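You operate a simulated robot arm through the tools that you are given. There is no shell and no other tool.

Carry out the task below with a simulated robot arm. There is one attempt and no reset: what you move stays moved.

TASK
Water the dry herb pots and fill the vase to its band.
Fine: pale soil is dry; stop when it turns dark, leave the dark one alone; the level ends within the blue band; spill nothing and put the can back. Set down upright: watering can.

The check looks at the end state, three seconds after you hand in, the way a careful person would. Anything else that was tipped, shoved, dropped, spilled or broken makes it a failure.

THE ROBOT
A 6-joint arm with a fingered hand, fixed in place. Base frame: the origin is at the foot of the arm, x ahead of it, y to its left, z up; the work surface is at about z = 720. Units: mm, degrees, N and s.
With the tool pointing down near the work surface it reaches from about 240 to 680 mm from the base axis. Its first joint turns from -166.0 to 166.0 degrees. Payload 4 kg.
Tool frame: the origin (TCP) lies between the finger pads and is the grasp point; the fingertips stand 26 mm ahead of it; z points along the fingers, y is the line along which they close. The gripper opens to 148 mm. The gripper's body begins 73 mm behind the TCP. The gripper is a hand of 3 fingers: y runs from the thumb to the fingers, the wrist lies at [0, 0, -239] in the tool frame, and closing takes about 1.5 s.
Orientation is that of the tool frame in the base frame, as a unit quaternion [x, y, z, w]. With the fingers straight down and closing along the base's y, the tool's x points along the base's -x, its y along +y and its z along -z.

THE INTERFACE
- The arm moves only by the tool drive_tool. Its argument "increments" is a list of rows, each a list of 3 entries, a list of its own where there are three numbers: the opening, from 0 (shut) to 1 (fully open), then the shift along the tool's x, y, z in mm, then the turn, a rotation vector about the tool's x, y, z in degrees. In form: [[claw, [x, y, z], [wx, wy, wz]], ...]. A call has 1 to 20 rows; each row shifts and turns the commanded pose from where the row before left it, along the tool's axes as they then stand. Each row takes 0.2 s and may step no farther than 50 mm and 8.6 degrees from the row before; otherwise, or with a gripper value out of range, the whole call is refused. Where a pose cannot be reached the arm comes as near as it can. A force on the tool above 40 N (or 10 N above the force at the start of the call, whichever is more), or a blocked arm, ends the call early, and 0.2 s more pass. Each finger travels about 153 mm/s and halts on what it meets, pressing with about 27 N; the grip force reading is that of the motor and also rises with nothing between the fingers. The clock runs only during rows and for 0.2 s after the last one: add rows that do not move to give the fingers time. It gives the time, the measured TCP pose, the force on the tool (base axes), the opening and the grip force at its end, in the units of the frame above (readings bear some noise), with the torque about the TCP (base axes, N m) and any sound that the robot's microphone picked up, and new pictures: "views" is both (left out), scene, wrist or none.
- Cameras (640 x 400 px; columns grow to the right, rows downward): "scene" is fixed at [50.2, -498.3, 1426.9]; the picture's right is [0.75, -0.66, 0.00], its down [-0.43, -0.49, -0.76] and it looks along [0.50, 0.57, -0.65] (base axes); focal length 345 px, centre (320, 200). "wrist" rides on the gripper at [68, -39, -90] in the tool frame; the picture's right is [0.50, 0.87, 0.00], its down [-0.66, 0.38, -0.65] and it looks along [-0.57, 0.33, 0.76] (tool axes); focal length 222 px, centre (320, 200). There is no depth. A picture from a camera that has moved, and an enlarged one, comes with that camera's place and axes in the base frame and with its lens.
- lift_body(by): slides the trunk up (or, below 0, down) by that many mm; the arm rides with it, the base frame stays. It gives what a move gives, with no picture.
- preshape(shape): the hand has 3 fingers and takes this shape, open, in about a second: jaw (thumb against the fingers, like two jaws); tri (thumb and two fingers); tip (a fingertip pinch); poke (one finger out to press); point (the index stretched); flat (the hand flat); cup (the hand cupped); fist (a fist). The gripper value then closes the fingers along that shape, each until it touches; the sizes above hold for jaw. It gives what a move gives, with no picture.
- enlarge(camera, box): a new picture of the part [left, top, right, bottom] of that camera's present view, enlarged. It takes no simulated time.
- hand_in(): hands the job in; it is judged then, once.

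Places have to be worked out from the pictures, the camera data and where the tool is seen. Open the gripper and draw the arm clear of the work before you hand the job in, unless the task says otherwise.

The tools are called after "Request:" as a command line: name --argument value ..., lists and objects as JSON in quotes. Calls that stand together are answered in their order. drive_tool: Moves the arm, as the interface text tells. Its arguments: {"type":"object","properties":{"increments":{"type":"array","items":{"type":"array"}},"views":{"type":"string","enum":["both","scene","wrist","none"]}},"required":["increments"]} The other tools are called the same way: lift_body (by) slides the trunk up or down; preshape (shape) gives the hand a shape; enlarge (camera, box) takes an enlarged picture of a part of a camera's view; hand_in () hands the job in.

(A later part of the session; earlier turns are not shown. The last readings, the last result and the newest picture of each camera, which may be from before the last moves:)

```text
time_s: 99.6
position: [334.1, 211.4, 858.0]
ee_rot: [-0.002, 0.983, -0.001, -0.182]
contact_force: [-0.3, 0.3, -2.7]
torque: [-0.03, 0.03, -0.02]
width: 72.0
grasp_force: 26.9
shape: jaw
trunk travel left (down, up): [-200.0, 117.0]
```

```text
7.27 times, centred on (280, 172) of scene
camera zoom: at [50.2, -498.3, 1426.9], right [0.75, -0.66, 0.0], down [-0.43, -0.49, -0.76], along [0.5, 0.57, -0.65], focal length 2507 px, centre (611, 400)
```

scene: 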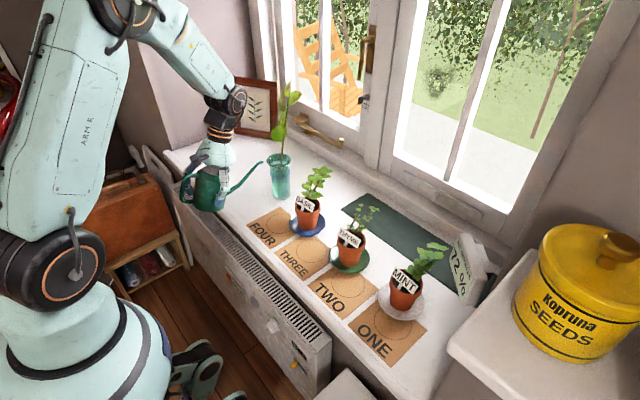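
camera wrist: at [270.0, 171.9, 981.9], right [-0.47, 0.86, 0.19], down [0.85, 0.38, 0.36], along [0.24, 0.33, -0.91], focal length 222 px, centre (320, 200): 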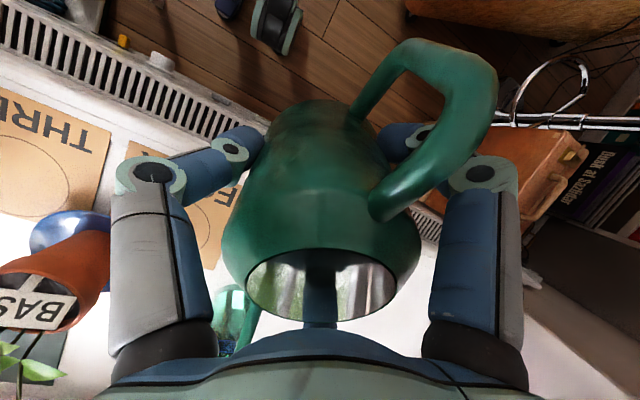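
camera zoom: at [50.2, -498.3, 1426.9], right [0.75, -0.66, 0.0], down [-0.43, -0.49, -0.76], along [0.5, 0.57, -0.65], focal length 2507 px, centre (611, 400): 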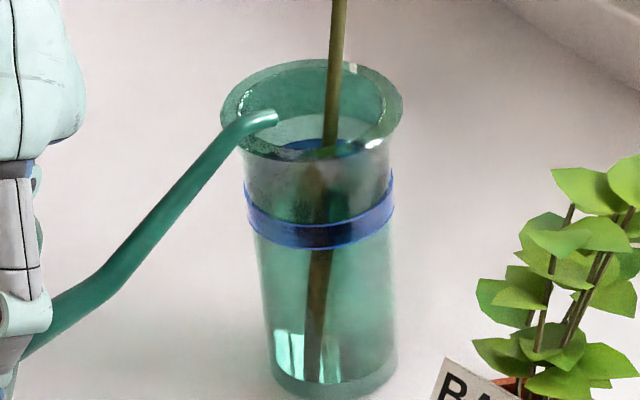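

The flow has stopped with nothing spilled, and the can is at 21°. The direct view over the rim shows no water above z≈816, so it isn't overfilled. I back away, level the can, and then look steeply down into the vase with the wrist camera to verify the level.

Request:
drive_tool --increments '[[0.3, [5.4, 0, -14], [0, 0, 0]], [0.3, [13.5, 0, -0.2], [0, 0, 0]], [0.3, [13.5, 0, -0.2], [0, 0, 0]], [0.3, [13.5, 0, -0.2], [0, 0, 0]], [0.3, [13.5, 0, -0.2], [0, 0, 0]], [0.3, [0, 0, 0], [0, -7, 0]], [0.3, [0, 0, 0], [0, -7, 0]], [0.3, [0, 0, 0], [0, -7, 0]], [0.3, [0, 0, -10], [0, 0, 0]], [0.3, [0, 0, -20], [0, 0, 0]], [0.3, [0, 0, -20], [0, 0, 0]], [0.3, [0, 0, -20], [0, 0, 0]], [0.3, [0, 0, 0], [0, 0, 0]]]'

Request:
enlarge --camera "scene" --box '[273, 166, 289, 176]'

```text
time_s: 102.4
position: [282.7, 211.9, 963.5]
ee_rot: [-0.002, 1.0, 0.0, 0.0]
contact_force: [0.4, 0.2, -2.6]
torque: [0.0, 0.02, -0.04]
width: 71.8
grasp_force: 26.6
shape: jaw
trunk travel left (down, up): [-200.0, 117.0]
camera wrist: at [215.8, 171.7, 1053.5], right [-0.5, 0.86, 0.0], down [0.65, 0.38, 0.65], along [0.56, 0.33, -0.76], focal length 222 px, centre (320, 200)
```

scene: 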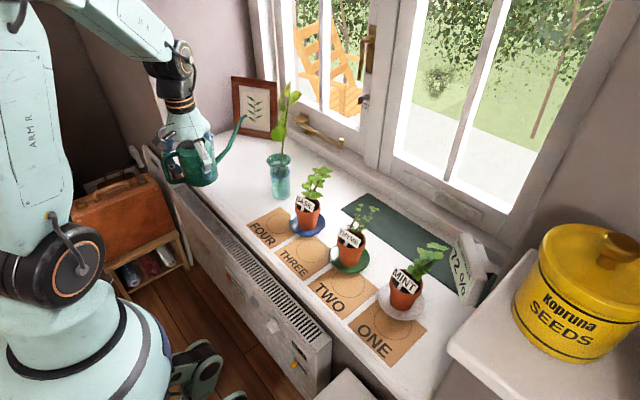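
wrist: 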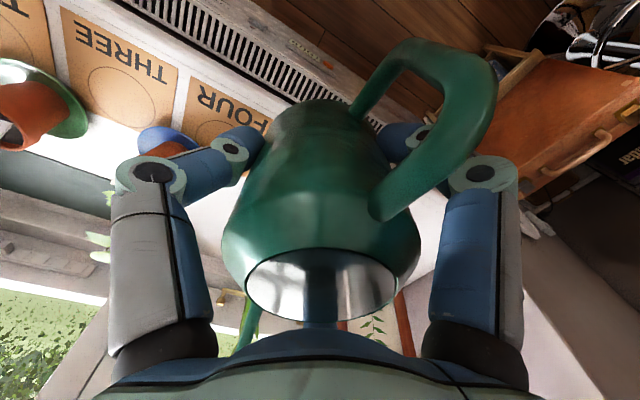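

```text
16.00 times, centred on (281, 171) of scene
camera zoom: at [50.2, -498.3, 1426.9], right [0.75, -0.66, 0.0], down [-0.43, -0.49, -0.76], along [0.5, 0.57, -0.65], focal length 5516 px, centre (944, 664)
```

zoom: 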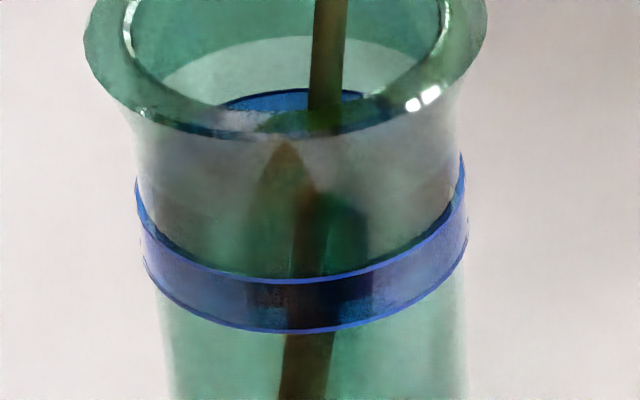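

The can is level and clear of the vase. I turn it to its home azimuth (64°), which also puts the vase in the free upper-left part of the wrist view.

Request:
drive_tool --increments '[[0.3, [0, 0, 0], [0, 0, -4]], [0.3, [0, 0, 0], [0, 0, -7]], [0.3, [0, 0, 0], [0, 0, -7]], [0.3, [0, 0, 0], [0, 0, -7]], [0.3, [0, 0, 0], [0, 0, -7]], [0.3, [0, 0, 0], [0, 0, -7]], [0.3, [0, 0, 0], [0, 0, -7]], [0.3, [0, 0, 0], [0, 0, -7]], [0.3, [0, 0, 0], [0, 0, -7]], [0.3, [0, 0, 0], [0, 0, -4]], [0.3, [-19, -14.5, 0], [0, 0, 0]], [0.3, [-19, -14.5, 0], [0, 0, 0]], [0.3, [0, 0, 0], [0, 0, 0]]]'

```text
time_s: 105.2
position: [325.9, 231.7, 962.9]
ee_rot: [-0.532, 0.847, -0.001, -0.001]
contact_force: [0.2, -0.7, -3.4]
torque: [-0.02, 0.01, 0.02]
width: 72.2
grasp_force: 27.0
shape: jaw
trunk travel left (down, up): [-200.0, 117.0]
camera wrist: at [331.6, 154.4, 1053.4], right [-1.0, -0.07, 0.0], down [-0.06, 0.75, 0.65], along [-0.05, 0.65, -0.76], focal length 222 px, centre (320, 200)
```

scene: 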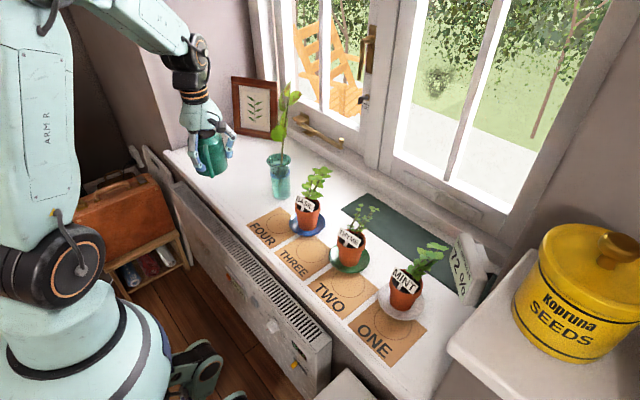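
wrist: 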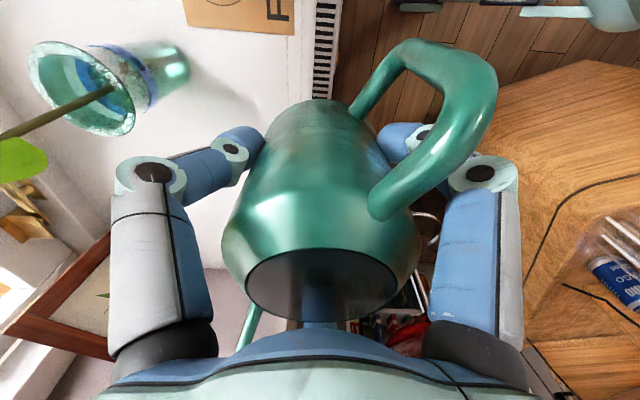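

The vase mouth is in clear view from above. Enlarging it.

Request:
enlarge --camera "wrist" --box '[15, 25, 195, 150]'

Request:
enlarge --camera "wrist" --box '[50, 40, 150, 120]'

```text
3.20 times, centred on (105, 88) of wrist
camera zoom: at [331.6, 154.4, 1053.4], right [-1.0, -0.07, 0.0], down [-0.06, 0.75, 0.65], along [-0.05, 0.65, -0.76], focal length 711 px, centre (1008, 560)
```

zoom: 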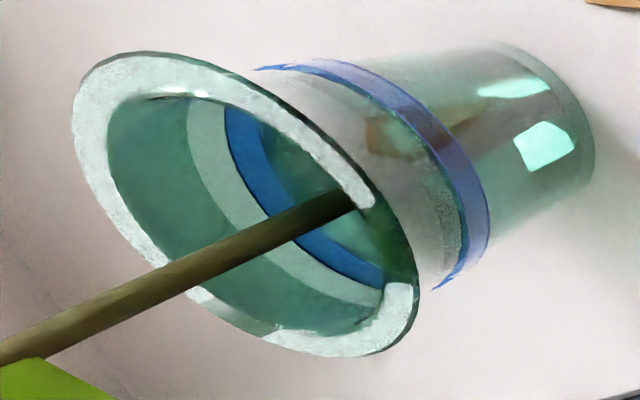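

```text
5.00 times, centred on (100, 80) of wrist
camera zoom: at [331.6, 154.4, 1053.4], right [-1.0, -0.07, 0.0], down [-0.06, 0.75, 0.65], along [-0.05, 0.65, -0.76], focal length 1111 px, centre (1420, 800)
```

zoom: 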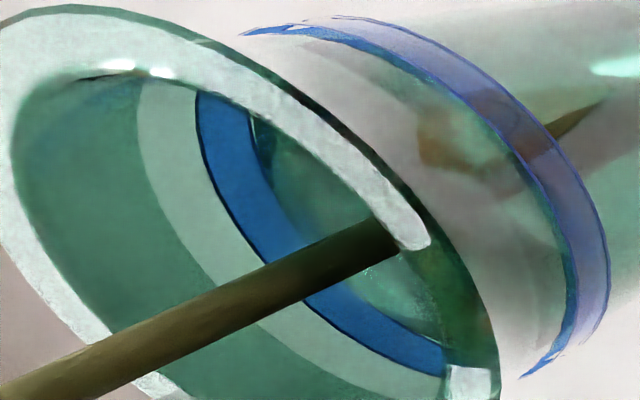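

This view shows the inner wall directly: a pale ring, then the blue band's back side, then what should be the water surface. I'm zooming in on the band's lower boundary.

Request:
enlarge --camera "wrist" --box '[84, 52, 124, 78]'

Request:
enlarge --camera "wrist" --box '[100, 88, 140, 114]'

Request:
enlarge --camera "wrist" --box '[115, 40, 175, 120]'

```text
15.38 times, centred on (104, 65) of wrist
camera zoom: at [331.6, 154.4, 1053.4], right [-1.0, -0.07, 0.0], down [-0.06, 0.75, 0.65], along [-0.05, 0.65, -0.76], focal length 3417 px, centre (3643, 2277)
```

zoom: 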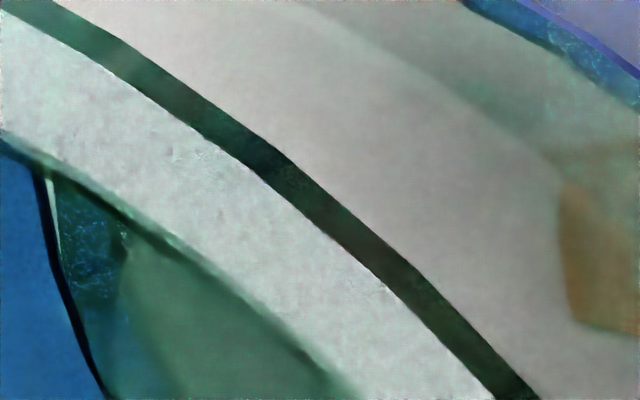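

```text
15.38 times, centred on (120, 101) of wrist
camera zoom: at [331.6, 154.4, 1053.4], right [-1.0, -0.07, 0.0], down [-0.06, 0.75, 0.65], along [-0.05, 0.65, -0.76], focal length 3417 px, centre (3397, 1723)
```

zoom: 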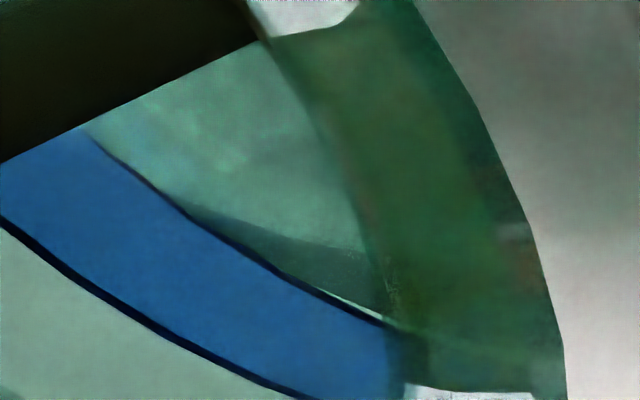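

```text
5.00 times, centred on (145, 80) of wrist
camera zoom: at [331.6, 154.4, 1053.4], right [-1.0, -0.07, 0.0], down [-0.06, 0.75, 0.65], along [-0.05, 0.65, -0.76], focal length 1111 px, centre (1195, 800)
```

zoom: 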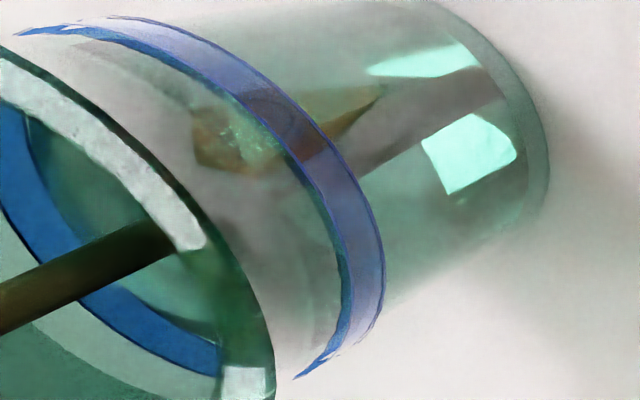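

The band's lower edge line is still just visible right above the waterline, so the level is only about 0–3 mm into the band. That is too marginal, so I'll top up about 4 mm. I retrace my path to the vase.

Request:
drive_tool --increments '[[0.3, [19, 14.5, 0], [0, 0, 0]], [0.3, [19, 14.5, 0], [0, 0, 0]], [0.3, [0, 0, 0], [0, 0, 4]], [0.3, [0, 0, 0], [0, 0, 7]], [0.3, [0, 0, 0], [0, 0, 7]], [0.3, [0, 0, 0], [0, 0, 7]], [0.3, [0, 0, 0], [0, 0, 7]], [0.3, [0, 0, 0], [0, 0, 7]], [0.3, [0, 0, 0], [0, 0, 7]], [0.3, [0, 0, 0], [0, 0, 7]], [0.3, [0, 0, 0], [0, 0, 7]], [0.3, [0, 0, 0], [0, 0, 4]], [0.3, [0, 0, 20], [0, 0, 0]], [0.3, [0, 0, 20], [0, 0, 0]], [0.3, [0, 0, 20], [0, 0, 0]], [0.3, [0, 0, 10], [0, 0, 0]], [0.3, [0, 0, 0], [0, 0, 0]]]' --views "none"

Request:
drive_tool --increments '[[0.3, [0, 0, 0], [0, 7, 0]], [0.3, [0, 0, 0], [0, 7, 0]], [0.3, [0, 0, 0], [0, 7, 0]], [0.3, [-13.5, 0, 0.2], [0, 0, 0]], [0.3, [-13.5, 0, 0.2], [0, 0, 0]], [0.3, [-13.5, 0, 0.2], [0, 0, 0]], [0.3, [-13.5, 0, 0.2], [0, 0, 0]], [0.3, [-5.4, 0, 14], [0, 0, 0]], [0.3, [0, 0, 0], [0, 0, 0]]]' --views "scene"

Request:
enlarge --camera "scene" --box '[260, 145, 300, 200]'

```text
time_s: 108.8
position: [283.9, 210.8, 893.0]
ee_rot: [-0.002, 1.0, 0.0, -0.001]
contact_force: [0.2, -0.6, -3.1]
torque: [0.01, 0.0, -0.01]
width: 72.0
grasp_force: 26.9
shape: jaw
trunk travel left (down, up): [-200.0, 117.0]
```

```text
time_s: 110.8
position: [331.8, 210.5, 858.6]
ee_rot: [-0.001, 0.983, -0.001, -0.181]
contact_force: [-0.4, 0.0, -4.1]
torque: [-0.03, 0.01, 0.01]
width: 72.3
grasp_force: 26.7
shape: jaw
trunk travel left (down, up): [-200.0, 117.0]
```

scene: 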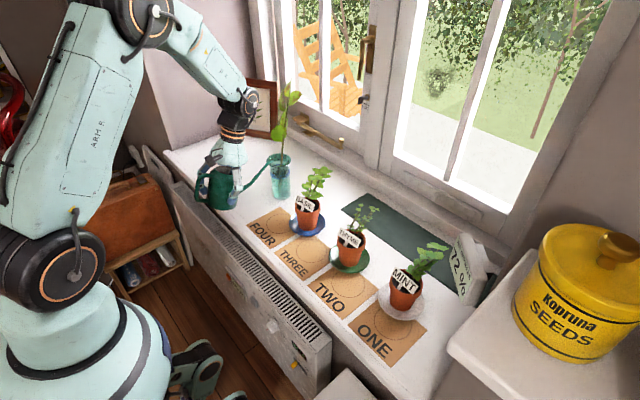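

```text
7.27 times, centred on (280, 172) of scene
camera zoom: at [50.2, -498.3, 1426.9], right [0.75, -0.66, 0.0], down [-0.43, -0.49, -0.76], along [0.5, 0.57, -0.65], focal length 2507 px, centre (611, 400)
```

zoom: 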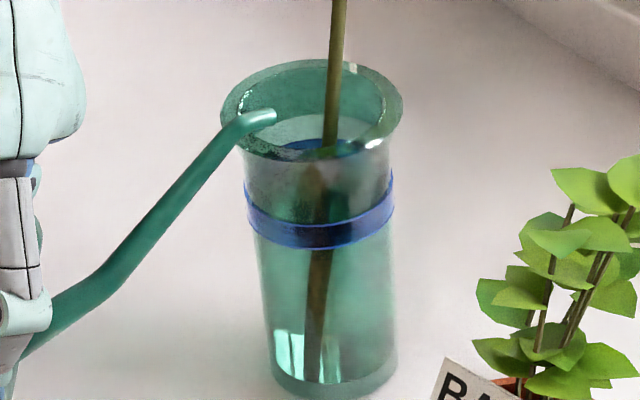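

I'm back in the same pose with the tip over the mouth. Tilting to 37° and checking that the stream restarts.

Request:
drive_tool --increments '[[0.3, [2.32, 0, -5.24], [0, 2, 0]], [0.3, [2.32, 0, -5.24], [0, 2, 0]], [0.3, [2.32, 0, -5.24], [0, 2, 0]], [0.3, [2.32, 0, -5.24], [0, 2, 0]], [0.3, [2.32, 0, -5.24], [0, 2, 0]], [0.3, [2.32, 0, -5.24], [0, 2, 0]], [0.3, [2.32, 0, -5.24], [0, 2, 0]], [0.3, [2.32, 0, -5.24], [0, 2, 0]], [0.3, [0, 0, 0], [0, 0, 0]]]' --views "none"

Request:
enlarge --camera "scene" --box '[266, 150, 294, 180]'

Request:
enlarge --camera "scene" --box '[220, 70, 320, 180]'

```text
time_s: 112.8
position: [336.3, 211.9, 903.6]
ee_rot: [-0.002, 0.949, -0.001, -0.317]
contact_force: [-0.3, -0.4, -3.7]
torque: [0.02, 0.0, -0.05]
width: 71.9
grasp_force: 27.2
shape: jaw
trunk travel left (down, up): [-200.0, 117.0]
```

```text
13.33 times, centred on (280, 165) of scene
camera zoom: at [50.2, -498.3, 1426.9], right [0.75, -0.66, 0.0], down [-0.43, -0.49, -0.76], along [0.5, 0.57, -0.65], focal length 4597 px, centre (853, 667)
```

zoom: 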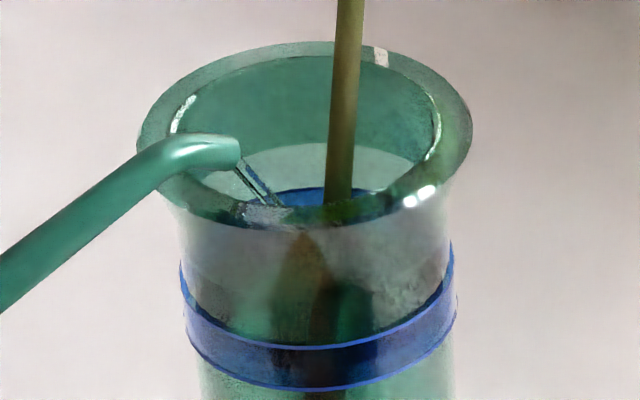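

```text
3.64 times, centred on (270, 125) of scene
camera zoom: at [50.2, -498.3, 1426.9], right [0.75, -0.66, 0.0], down [-0.43, -0.49, -0.76], along [0.5, 0.57, -0.65], focal length 1254 px, centre (502, 473)
```

zoom: 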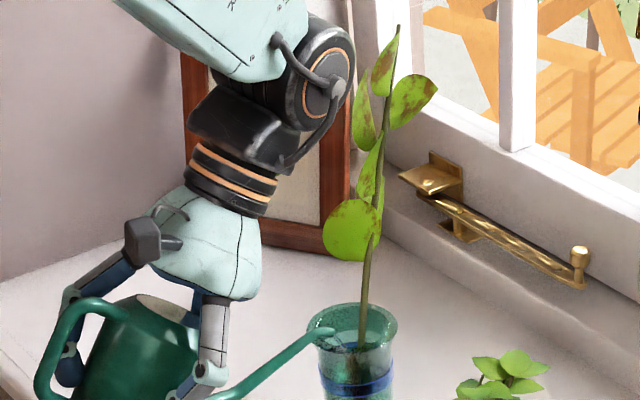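

The stream is flowing again. I hold 2.6 s for roughly 3–4 mm of rise, then tilt back in the same call.

Request:
drive_tool --increments '[[0.3, [0, 0, 0], [0, 0, 0]], [0.3, [0, 0, 0], [0, 0, 0]], [0.3, [0, 0, 0], [0, 0, 0]], [0.3, [0, 0, 0], [0, 0, 0]], [0.3, [0, 0, 0], [0, 0, 0]], [0.3, [0, 0, 0], [0, 0, 0]], [0.3, [0, 0, 0], [0, 0, 0]], [0.3, [0, 0, 0], [0, 0, 0]], [0.3, [0, 0, 0], [0, 0, 0]], [0.3, [0, 0, 0], [0, 0, 0]], [0.3, [0, 0, 0], [0, 0, 0]], [0.3, [0, 0, 0], [0, 0, 0]], [0.3, [0, 0, 0], [0, 0, 0]], [0.3, [-11.05, 0, 20.07], [0, -8, 0]], [0.3, [-11.05, 0, 20.07], [0, -8, 0]], [0.3, [0, 0, 0], [0, 0, 0]], [0.3, [0, 0, 0], [0, 0, 0]], [0.3, [0, 0, 0], [0, 0, 0]]]' --views "none"

Request:
enlarge --camera "scene" --box '[266, 155, 294, 185]'

Request:
drive_tool --increments '[[0.3, [5.4, 0, -14], [0, 0, 0]], [0.3, [13.5, 0, -0.2], [0, 0, 0]], [0.3, [13.5, 0, -0.2], [0, 0, 0]], [0.3, [13.5, 0, -0.2], [0, 0, 0]], [0.3, [13.5, 0, -0.2], [0, 0, 0]], [0.3, [0, 0, 0], [0, -7, 0]], [0.3, [0, 0, 0], [0, -7, 0]], [0.3, [0, 0, 0], [0, -7, 0]], [0.3, [0, 0, -10], [0, 0, 0]], [0.3, [0, 0, -20], [0, 0, 0]], [0.3, [0, 0, -20], [0, 0, 0]], [0.3, [0, 0, -20], [0, 0, 0]], [0.3, [0, 0, 0], [0, 0, 0]]]' --views "scene"

Request:
drive_tool --increments '[[0.3, [0, 0, 0], [0, 0, -4]], [0.3, [0, 0, 0], [0, 0, -7]], [0.3, [0, 0, 0], [0, 0, -7]], [0.3, [0, 0, 0], [0, 0, -7]], [0.3, [0, 0, 0], [0, 0, -7]], [0.3, [0, 0, 0], [0, 0, -7]], [0.3, [0, 0, 0], [0, 0, -7]], [0.3, [0, 0, 0], [0, 0, -7]], [0.3, [0, 0, 0], [0, 0, -7]], [0.3, [0, 0, 0], [0, 0, -4]], [0.3, [-19, -14.5, 0], [0, 0, 0]], [0.3, [-19, -14.5, 0], [0, 0, 0]], [0.3, [0, 0, 0], [0, 0, 0]]]' --views "wrist"

Request:
enlarge --camera "wrist" --box '[50, 40, 150, 120]'

Request:
enlarge --camera "wrist" --box '[100, 88, 140, 114]'

Request:
enlarge --camera "wrist" --box '[84, 52, 124, 78]'

```text
time_s: 116.6
position: [334.3, 210.8, 857.2]
ee_rot: [-0.001, 0.983, 0.0, -0.182]
contact_force: [0.6, -0.5, -3.4]
torque: [-0.01, 0.0, 0.01]
width: 72.3
grasp_force: 27.1
shape: jaw
trunk travel left (down, up): [-200.0, 117.0]
```

```text
13.33 times, centred on (280, 170) of scene
camera zoom: at [50.2, -498.3, 1426.9], right [0.75, -0.66, 0.0], down [-0.43, -0.49, -0.76], along [0.5, 0.57, -0.65], focal length 4597 px, centre (853, 600)
```

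zoom: 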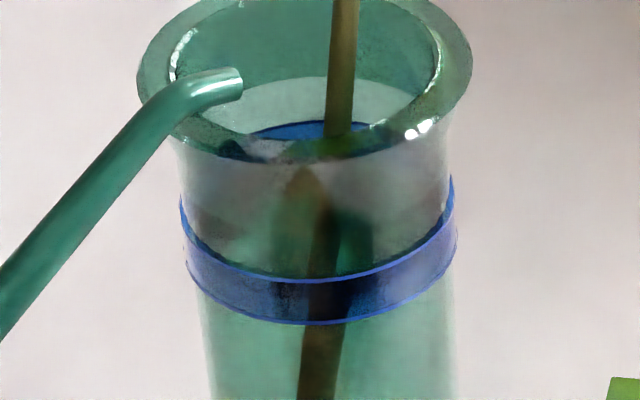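

```text
time_s: 119.4
position: [282.2, 212.6, 962.5]
ee_rot: [-0.002, 1.0, 0.0, 0.0]
contact_force: [-0.4, -0.4, -3.7]
torque: [-0.01, 0.0, 0.02]
width: 72.0
grasp_force: 27.1
shape: jaw
trunk travel left (down, up): [-200.0, 117.0]
```

scene: 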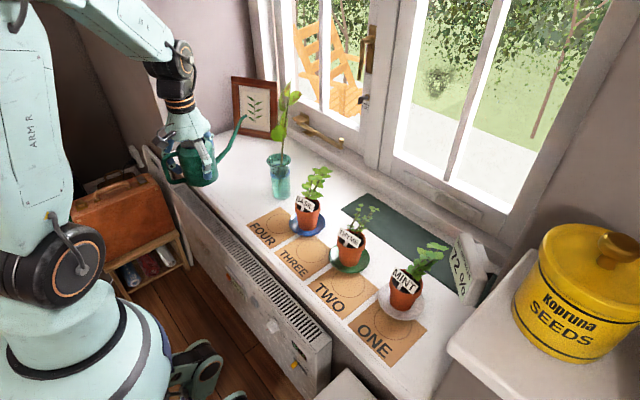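

```text
time_s: 122.2
position: [326.2, 231.6, 962.3]
ee_rot: [-0.532, 0.847, 0.0, 0.001]
contact_force: [-0.5, -0.4, -3.8]
torque: [0.04, -0.04, 0.0]
width: 71.9
grasp_force: 26.9
shape: jaw
trunk travel left (down, up): [-200.0, 117.0]
camera wrist: at [331.9, 153.8, 1052.9], right [-1.0, -0.07, 0.0], down [-0.06, 0.75, 0.65], along [-0.05, 0.65, -0.76], focal length 222 px, centre (320, 200)
```

wrist: 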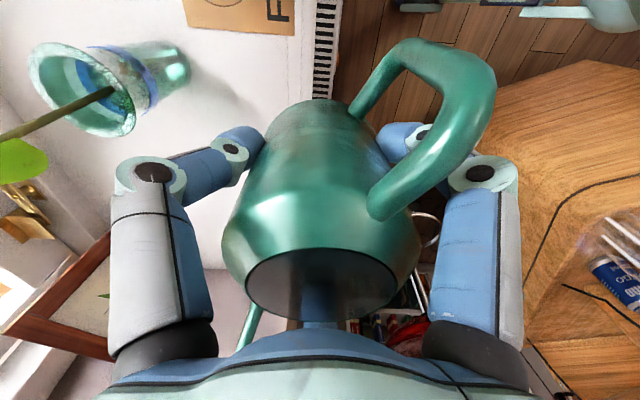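

```text
5.00 times, centred on (100, 80) of wrist
camera zoom: at [331.9, 153.8, 1052.9], right [-1.0, -0.07, 0.0], down [-0.06, 0.75, 0.65], along [-0.05, 0.65, -0.76], focal length 1111 px, centre (1420, 800)
```

zoom: 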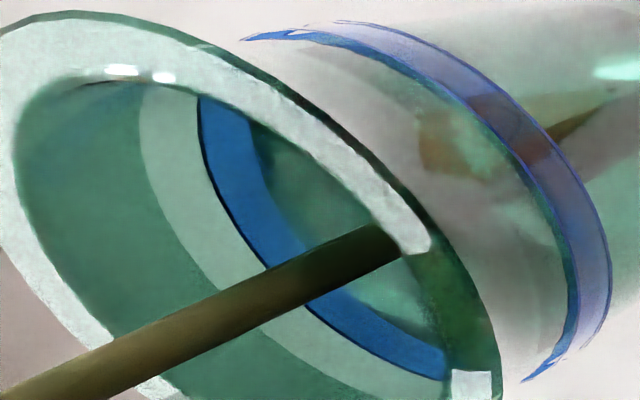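

```text
15.38 times, centred on (120, 101) of wrist
camera zoom: at [331.9, 153.8, 1052.9], right [-1.0, -0.07, 0.0], down [-0.06, 0.75, 0.65], along [-0.05, 0.65, -0.76], focal length 3417 px, centre (3397, 1723)
```

zoom: 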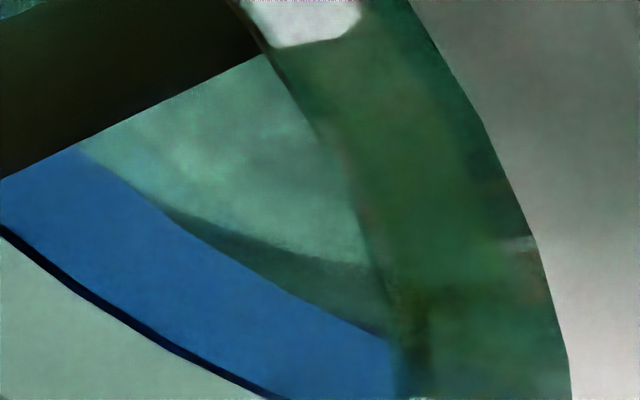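

```text
15.38 times, centred on (104, 65) of wrist
camera zoom: at [331.9, 153.8, 1052.9], right [-1.0, -0.07, 0.0], down [-0.06, 0.75, 0.65], along [-0.05, 0.65, -0.76], focal length 3417 px, centre (3643, 2277)
```

zoom: 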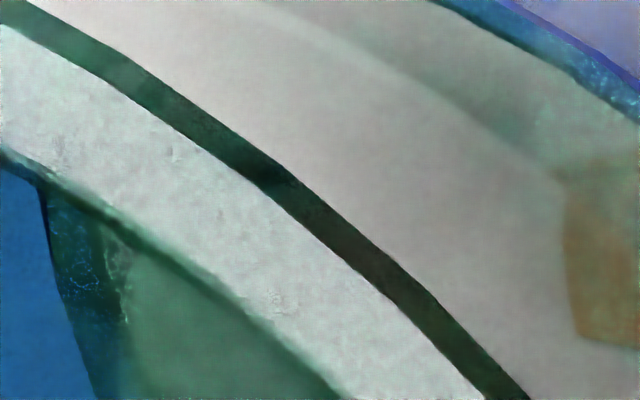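

The band's full width is still visible, and the waterline has now just covered its lower outline. Allowing for glass-wall parallax, the level is about 2–4 mm into the band. I want it nearer the middle, so I'll do one more small top-up.

Request:
drive_tool --increments '[[0.3, [19, 14.5, 0], [0, 0, 0]], [0.3, [19, 14.5, 0], [0, 0, 0]], [0.3, [0, 0, 0], [0, 0, 4]], [0.3, [0, 0, 0], [0, 0, 7]], [0.3, [0, 0, 0], [0, 0, 7]], [0.3, [0, 0, 0], [0, 0, 7]], [0.3, [0, 0, 0], [0, 0, 7]], [0.3, [0, 0, 0], [0, 0, 7]], [0.3, [0, 0, 0], [0, 0, 7]], [0.3, [0, 0, 0], [0, 0, 7]], [0.3, [0, 0, 0], [0, 0, 7]], [0.3, [0, 0, 0], [0, 0, 4]], [0.3, [0, 0, 20], [0, 0, 0]], [0.3, [0, 0, 20], [0, 0, 0]], [0.3, [0, 0, 20], [0, 0, 0]], [0.3, [0, 0, 10], [0, 0, 0]], [0.3, [0, 0, 0], [0, 0, 0]]]' --views "none"

Request:
drive_tool --increments '[[0.3, [0, 0, 0], [0, 7, 0]], [0.3, [0, 0, 0], [0, 7, 0]], [0.3, [0, 0, 0], [0, 7, 0]], [0.3, [-13.5, 0, 0.2], [0, 0, 0]], [0.3, [-13.5, 0, 0.2], [0, 0, 0]], [0.3, [-13.5, 0, 0.2], [0, 0, 0]], [0.3, [-13.5, 0, 0.2], [0, 0, 0]], [0.3, [-5.4, 0, 14], [0, 0, 0]], [0.3, [0, 0, 0], [0, 0, 0]]]' --views "none"

Request:
drive_tool --increments '[[0.3, [2.32, 0, -5.24], [0, 2, 0]], [0.3, [2.32, 0, -5.24], [0, 2, 0]], [0.3, [2.32, 0, -5.24], [0, 2, 0]], [0.3, [2.32, 0, -5.24], [0, 2, 0]], [0.3, [2.32, 0, -5.24], [0, 2, 0]], [0.3, [2.32, 0, -5.24], [0, 2, 0]], [0.3, [2.32, 0, -5.24], [0, 2, 0]], [0.3, [2.32, 0, -5.24], [0, 2, 0]]]' --views "none"

Request:
enlarge --camera "scene" --box '[266, 150, 294, 180]'

Request:
enlarge --camera "scene" --box '[220, 70, 320, 180]'

```text
time_s: 125.8
position: [283.4, 211.7, 893.7]
ee_rot: [-0.002, 1.0, -0.001, 0.0]
contact_force: [0.3, -0.5, -3.9]
torque: [-0.03, 0.03, -0.01]
width: 72.1
grasp_force: 26.9
shape: jaw
trunk travel left (down, up): [-200.0, 117.0]
```

```text
time_s: 127.8
position: [332.5, 212.2, 857.8]
ee_rot: [-0.002, 0.983, 0.0, -0.182]
contact_force: [0.1, 0.5, -3.2]
torque: [0.03, 0.0, 0.01]
width: 72.0
grasp_force: 27.1
shape: jaw
trunk travel left (down, up): [-200.0, 117.0]
```

```text
time_s: 129.6
position: [337.4, 210.9, 901.8]
ee_rot: [-0.002, 0.948, -0.001, -0.318]
contact_force: [0.2, -0.1, -3.7]
torque: [-0.02, 0.0, -0.01]
width: 72.0
grasp_force: 26.4
shape: jaw
trunk travel left (down, up): [-200.0, 117.0]
```

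```text
13.33 times, centred on (280, 165) of scene
camera zoom: at [50.2, -498.3, 1426.9], right [0.75, -0.66, 0.0], down [-0.43, -0.49, -0.76], along [0.5, 0.57, -0.65], focal length 4597 px, centre (853, 667)
```

zoom: 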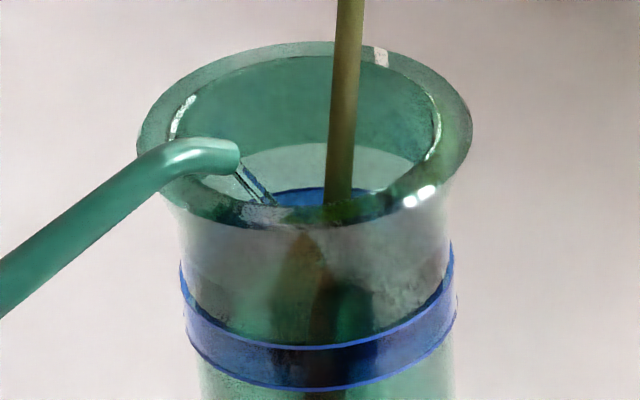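

```text
3.64 times, centred on (270, 125) of scene
camera zoom: at [50.2, -498.3, 1426.9], right [0.75, -0.66, 0.0], down [-0.43, -0.49, -0.76], along [0.5, 0.57, -0.65], focal length 1254 px, centre (502, 473)
```

zoom: 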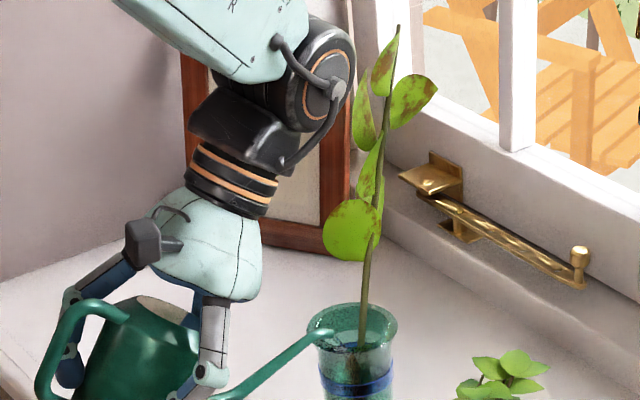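

The stream runs at 37°, a bit thinner. I go to 38°, hold about 3.2 s, tilt back, and return to the inspection pose.

Request:
drive_tool --increments '[[0.3, [1.17, 0, -2.61], [0, 1, 0]], [0.3, [0, 0, 0], [0, 0, 0]], [0.3, [0, 0, 0], [0, 0, 0]], [0.3, [0, 0, 0], [0, 0, 0]], [0.3, [0, 0, 0], [0, 0, 0]], [0.3, [0, 0, 0], [0, 0, 0]], [0.3, [0, 0, 0], [0, 0, 0]], [0.3, [0, 0, 0], [0, 0, 0]], [0.3, [0, 0, 0], [0, 0, 0]], [0.3, [0, 0, 0], [0, 0, 0]], [0.3, [0, 0, 0], [0, 0, 0]], [0.3, [0, 0, 0], [0, 0, 0]], [0.3, [0, 0, 0], [0, 0, 0]], [0.3, [0, 0, 0], [0, 0, 0]], [0.3, [0, 0, 0], [0, 0, 0]], [0.3, [0, 0, 0], [0, 0, 0]], [0.3, [-12.2, 0, 22.6], [0, -8.6, 0]], [0.3, [-11.75, 0, 21.4], [0, -8.4, 0]], [0.3, [0, 0, 0], [0, 0, 0]], [0.3, [0, 0, 0], [0, 0, 0]]]' --views "none"

Request:
enlarge --camera "scene" --box '[266, 155, 294, 185]'

Request:
drive_tool --increments '[[0.3, [5.4, 0, -14], [0, 0, 0]], [0.3, [13.5, 0, -0.2], [0, 0, 0]], [0.3, [13.5, 0, -0.2], [0, 0, 0]], [0.3, [13.5, 0, -0.2], [0, 0, 0]], [0.3, [13.5, 0, -0.2], [0, 0, 0]], [0.3, [0, 0, 0], [0, -7, 0]], [0.3, [0, 0, 0], [0, -7, 0]], [0.3, [0, 0, 0], [0, -7, 0]], [0.3, [0, 0, -10], [0, 0, 0]], [0.3, [0, 0, -20], [0, 0, 0]], [0.3, [0, 0, -20], [0, 0, 0]], [0.3, [0, 0, -20], [0, 0, 0]], [0.3, [0, 0, 0], [0, 0, 0]]]' --views "none"

Request:
drive_tool --increments '[[0.3, [0, 0, 0], [0, 0, -4]], [0.3, [0, 0, 0], [0, 0, -7]], [0.3, [0, 0, 0], [0, 0, -7]], [0.3, [0, 0, 0], [0, 0, -7]], [0.3, [0, 0, 0], [0, 0, -7]], [0.3, [0, 0, 0], [0, 0, -7]], [0.3, [0, 0, 0], [0, 0, -7]], [0.3, [0, 0, 0], [0, 0, -7]], [0.3, [0, 0, 0], [0, 0, -7]], [0.3, [0, 0, 0], [0, 0, -4]], [0.3, [-19, -14.5, 0], [0, 0, 0]], [0.3, [-19, -14.5, 0], [0, 0, 0]], [0.3, [0, 0, 0], [0, 0, 0]]]' --views "both"

Request:
enlarge --camera "wrist" --box '[50, 40, 150, 120]'

Request:
enlarge --camera "wrist" --box '[100, 88, 140, 114]'

Request:
enlarge --camera "wrist" --box '[84, 52, 124, 78]'

```text
time_s: 133.8
position: [332.8, 210.7, 855.8]
ee_rot: [-0.002, 0.983, -0.001, -0.182]
contact_force: [0.9, -0.6, -2.4]
torque: [0.01, -0.01, 0.01]
width: 72.0
grasp_force: 27.0
shape: jaw
trunk travel left (down, up): [-200.0, 117.0]
```

```text
13.33 times, centred on (280, 170) of scene
camera zoom: at [50.2, -498.3, 1426.9], right [0.75, -0.66, 0.0], down [-0.43, -0.49, -0.76], along [0.5, 0.57, -0.65], focal length 4597 px, centre (853, 600)
```

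zoom: 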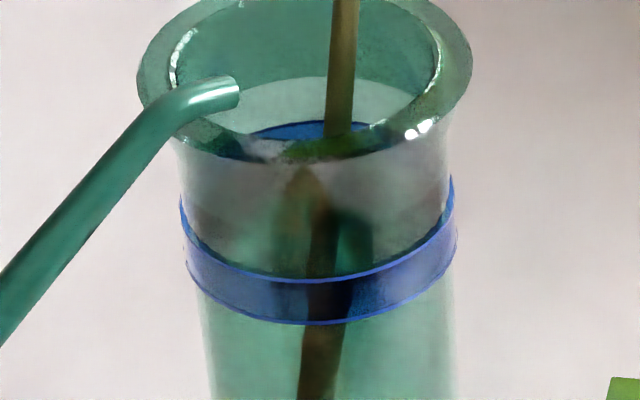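

```text
time_s: 136.6
position: [282.8, 211.1, 960.9]
ee_rot: [-0.002, 1.0, 0.001, 0.0]
contact_force: [0.7, 0.2, -4.0]
torque: [-0.01, 0.0, -0.03]
width: 72.0
grasp_force: 27.0
shape: jaw
trunk travel left (down, up): [-200.0, 117.0]
```

```text
time_s: 139.4
position: [325.2, 231.9, 960.8]
ee_rot: [-0.531, 0.847, 0.0, -0.001]
contact_force: [0.2, -0.1, -4.3]
torque: [-0.03, -0.01, -0.03]
width: 72.0
grasp_force: 27.0
shape: jaw
trunk travel left (down, up): [-200.0, 117.0]
camera wrist: at [331.2, 154.4, 1051.2], right [-1.0, -0.07, 0.0], down [-0.06, 0.75, 0.65], along [-0.05, 0.65, -0.76], focal length 222 px, centre (320, 200)
```

scene: 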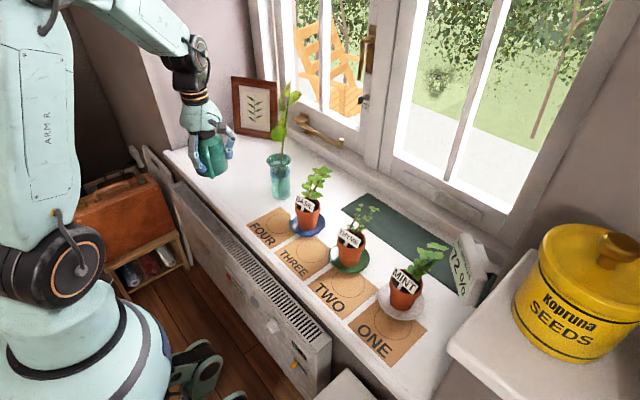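
wrist: 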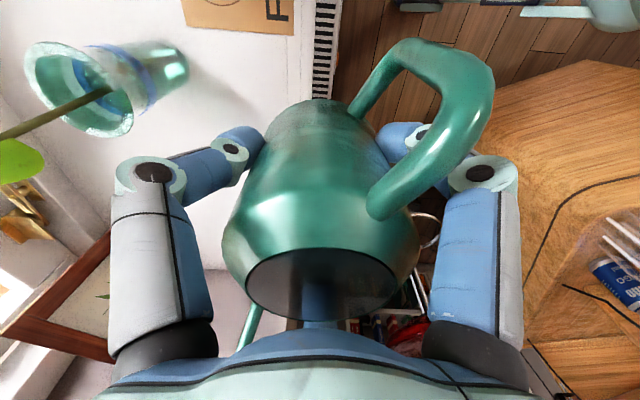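

```text
5.00 times, centred on (100, 80) of wrist
camera zoom: at [331.2, 154.4, 1051.2], right [-1.0, -0.07, 0.0], down [-0.06, 0.75, 0.65], along [-0.05, 0.65, -0.76], focal length 1111 px, centre (1420, 800)
```

zoom: 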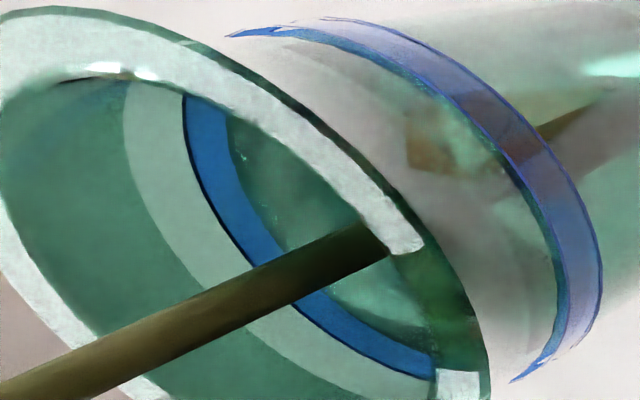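

```text
15.38 times, centred on (120, 101) of wrist
camera zoom: at [331.2, 154.4, 1051.2], right [-1.0, -0.07, 0.0], down [-0.06, 0.75, 0.65], along [-0.05, 0.65, -0.76], focal length 3417 px, centre (3397, 1723)
```

zoom: 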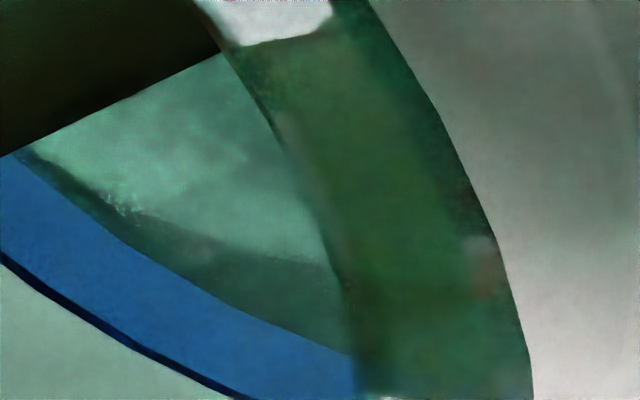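

```text
15.38 times, centred on (104, 65) of wrist
camera zoom: at [331.2, 154.4, 1051.2], right [-1.0, -0.07, 0.0], down [-0.06, 0.75, 0.65], along [-0.05, 0.65, -0.76], focal length 3417 px, centre (3643, 2277)
```

zoom: 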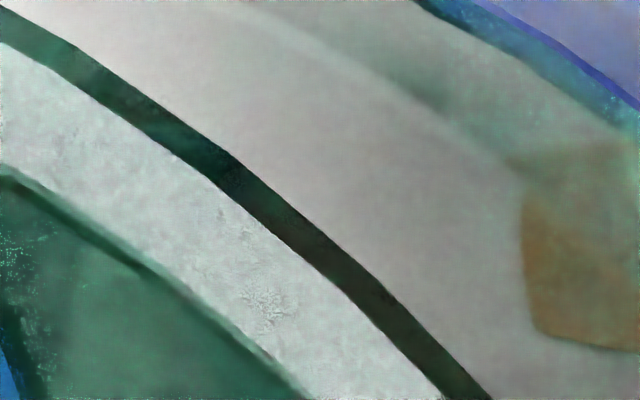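

The blue is now covered over about a quarter of its height. Allowing for parallax, the water sits near z≈812–813, comfortably within the band (807–820). Now I take the can home: first back along y, then out over its original spot.

Request:
drive_tool --increments '[[0.3, [-8, 4, 4], [0, 0, 0]], [0.3, [-16, 7.8, 8.5], [0, 0, 0]], [0.3, [-18, 8.7, 9.5], [0, 0, 0]], [0.3, [-18, 8.7, 9.5], [0, 0, 0]], [0.3, [-18, 8.7, 9.5], [0, 0, 0]], [0.3, [-18, 8.7, 9.5], [0, 0, 0]], [0.3, [-18, 8.7, 9.5], [0, 0, 0]], [0.3, [-14, 6.8, 7], [0, 0, 0]], [0.3, [-6, 2.9, 3], [0, 0, 0]], [0.3, [-8.6, -17.7, 0], [0, 0, 0]], [0.3, [-8.6, -17.7, 0], [0, 0, 0]], [0.3, [-8.6, -17.7, 0], [0, 0, 0]], [0.3, [-8.6, -17.7, 0], [0, 0, 0]], [0.3, [-8.6, -17.7, 0], [0, 0, 0]], [0.3, [-5.6, -11.7, 0], [0, 0, 0]], [0.3, [-2.8, -6, 0], [0, 0, 0]], [0.3, [0, 0, 0], [0, 0, 0]]]'

Request:
enlarge --camera "scene" --box '[170, 80, 300, 210]'

```text
time_s: 143.0
position: [442.4, 381.6, 891.7]
ee_rot: [-0.531, 0.847, 0.001, -0.001]
contact_force: [-0.1, 0.5, -3.5]
torque: [0.01, 0.0, -0.01]
width: 71.9
grasp_force: 27.5
shape: jaw
trunk travel left (down, up): [-200.0, 117.0]
camera wrist: at [448.5, 303.8, 981.4], right [-1.0, -0.07, 0.0], down [-0.06, 0.75, 0.65], along [-0.05, 0.65, -0.76], focal length 222 px, centre (320, 200)
```

scene: 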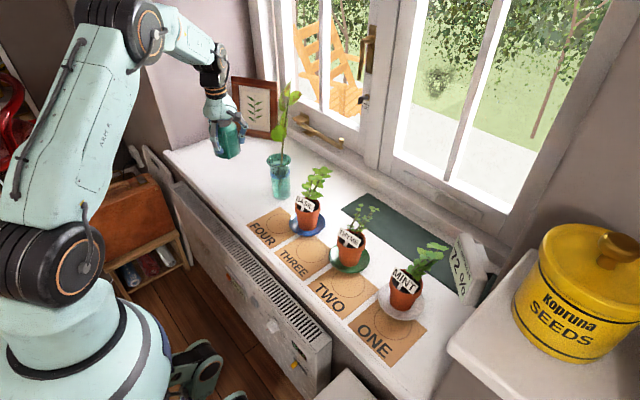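
wrist: 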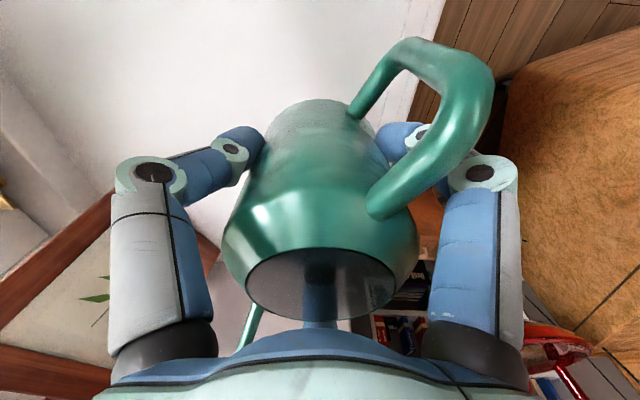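

```text
3.08 times, centred on (235, 145) of scene
camera zoom: at [50.2, -498.3, 1426.9], right [0.75, -0.66, 0.0], down [-0.43, -0.49, -0.76], along [0.5, 0.57, -0.65], focal length 1061 px, centre (582, 369)
```

zoom: 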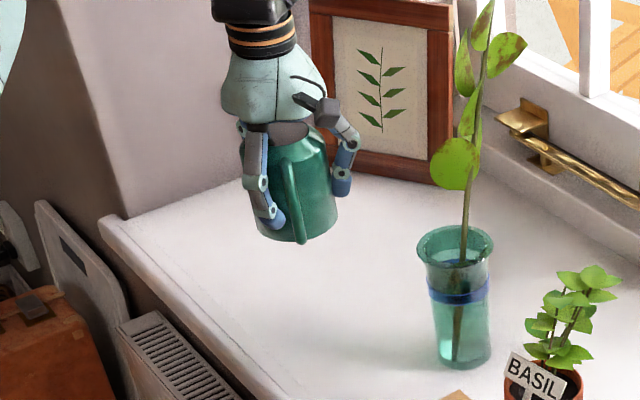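

The can is over its home spot at (442, 382), still upright in the grip. Descending to just above the sill.

Request:
drive_tool --increments '[[0.3, [0, 0, 10], [0, 0, 0]], [0.3, [0, 0, 20], [0, 0, 0]], [0.3, [0, 0, 20], [0, 0, 0]], [0.3, [0, 0, 20], [0, 0, 0]], [0.3, [0, 0, 20], [0, 0, 0]], [0.3, [0, 0, 15], [0, 0, 0]], [0.3, [0, 0, 8], [0, 0, 0]], [0.3, [0, 0, 4], [0, 0, 0]], [0.3, [0, 0, 0], [0, 0, 0]]]'

Request:
enlarge --camera "scene" --box '[200, 120, 270, 200]'

```text
time_s: 145.0
position: [443.4, 381.2, 772.6]
ee_rot: [-0.531, 0.847, 0.0, 0.0]
contact_force: [-0.3, 0.6, -3.6]
torque: [0.01, 0.0, -0.02]
width: 71.8
grasp_force: 27.1
shape: jaw
trunk travel left (down, up): [-200.0, 117.0]
camera wrist: at [449.3, 303.6, 863.9], right [-1.0, -0.07, 0.0], down [-0.06, 0.75, 0.65], along [-0.05, 0.65, -0.76], focal length 222 px, centre (320, 200)
```

scene: 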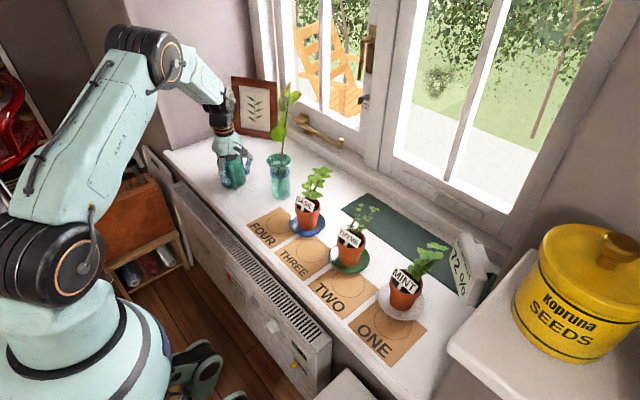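
wrist: 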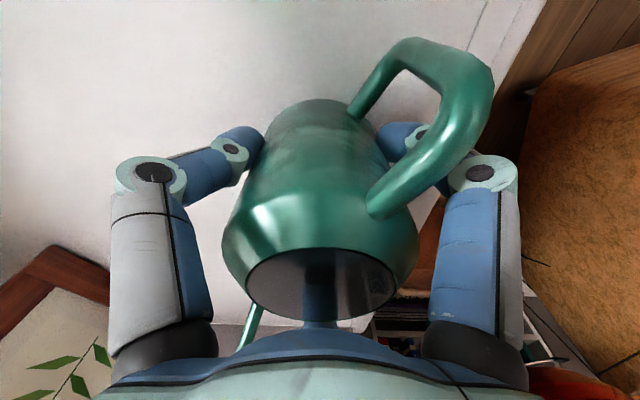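

```text
5.00 times, centred on (235, 160) of scene
camera zoom: at [50.2, -498.3, 1426.9], right [0.75, -0.66, 0.0], down [-0.43, -0.49, -0.76], along [0.5, 0.57, -0.65], focal length 1724 px, centre (745, 400)
```

zoom: 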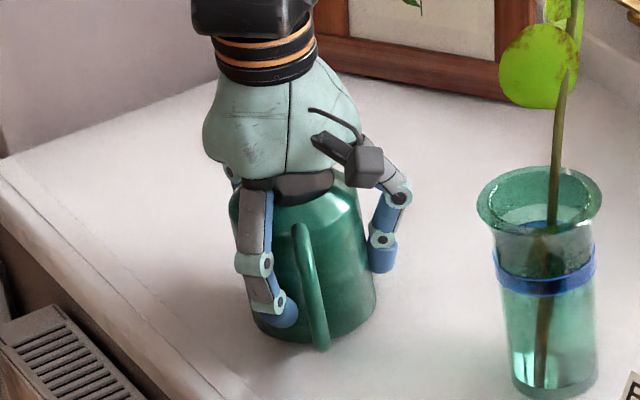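

Three and a half mm to go. I lower in 1 mm steps and watch for the load to lift off the hand.

Request:
drive_tool --increments '[[0.3, [0, 0, 1], [0, 0, 0]], [0.3, [0, 0, 1], [0, 0, 0]], [0.3, [0, 0, 0.7], [0, 0, 0]], [0.3, [0, 0, 0], [0, 0, 0]]]' --views "none"

Request:
drive_tool --increments '[[0.3, [0, 0, 0.7], [0, 0, 0]], [0.3, [0, 0, 0], [0, 0, 0]]]' --views "none"

```text
time_s: 146.0
position: [443.0, 381.5, 770.6]
ee_rot: [-0.532, 0.847, 0.0, 0.0]
contact_force: [0.6, -0.8, -1.8]
torque: [0.01, 0.01, -0.02]
width: 72.0
grasp_force: 27.1
shape: jaw
trunk travel left (down, up): [-200.0, 117.0]
```

```text
time_s: 146.6
position: [443.4, 381.8, 771.9]
ee_rot: [-0.531, 0.847, 0.0, -0.001]
contact_force: [1.2, -1.7, 2.1]
torque: [0.04, -0.02, -0.01]
width: 72.4
grasp_force: 27.2
shape: jaw
trunk travel left (down, up): [-200.0, 117.0]
```

The force has gone from −3.6 to +2 N, so the can rests on the sill. Releasing gently.

Request:
drive_tool --increments '[[0.5, [0, 0, 0], [0, 0, 0]], [0.55, [0, 0, 0], [0, 0, 0]], [0.6, [0, 0, 0], [0, 0, 0]], [0.7, [0, 0, 0], [0, 0, 0]], [0.8, [0, 0, 0], [0, 0, 0]], [0.9, [0, 0, 0], [0, 0, 0]], [1, [0, 0, 0], [0, 0, 0]], [1, [0, 0, 0], [0, 0, 0]], [1, [0, 0, 0], [0, 0, 0]]]'

Request:
enlarge --camera "scene" --box '[200, 120, 270, 200]'

```text
time_s: 148.6
position: [443.4, 381.3, 770.4]
ee_rot: [-0.531, 0.847, 0.0, 0.0]
contact_force: [0.7, 0.5, -0.3]
torque: [0.01, -0.01, 0.02]
width: 148.0
grasp_force: 0.1
shape: jaw
trunk travel left (down, up): [-200.0, 117.0]
camera wrist: at [448.8, 303.6, 860.7], right [-1.0, -0.07, 0.0], down [-0.06, 0.75, 0.65], along [-0.05, 0.65, -0.76], focal length 222 px, centre (320, 200)
```

scene: 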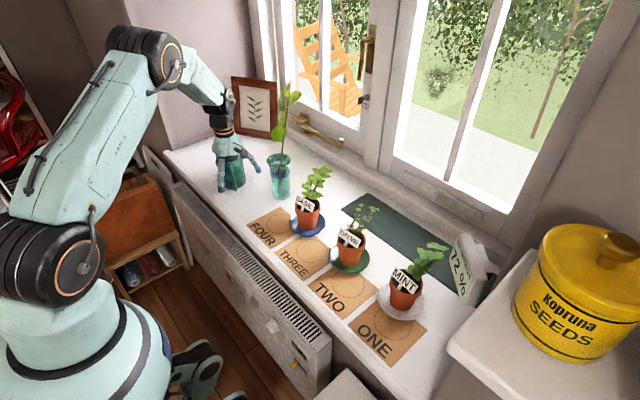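
wrist: 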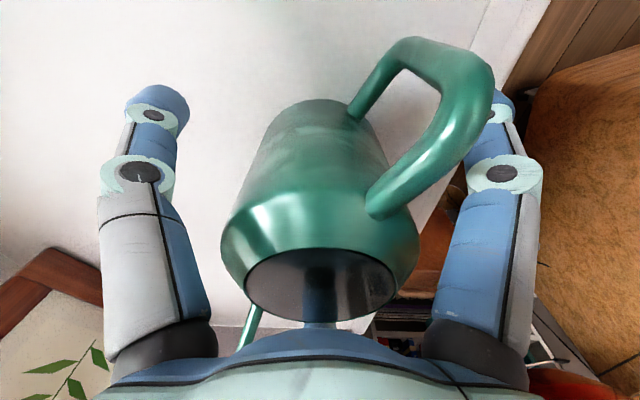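

```text
5.00 times, centred on (235, 160) of scene
camera zoom: at [50.2, -498.3, 1426.9], right [0.75, -0.66, 0.0], down [-0.43, -0.49, -0.76], along [0.5, 0.57, -0.65], focal length 1724 px, centre (745, 400)
```

zoom: 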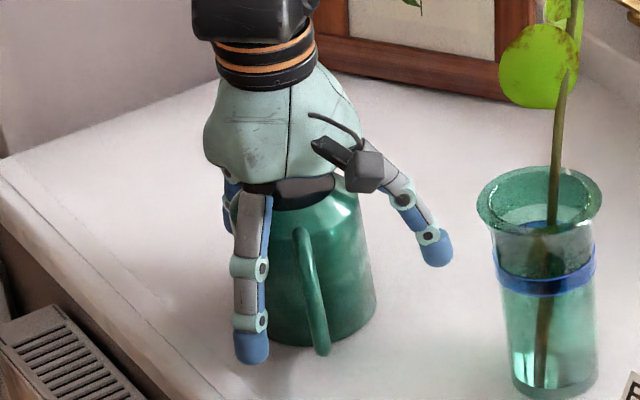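

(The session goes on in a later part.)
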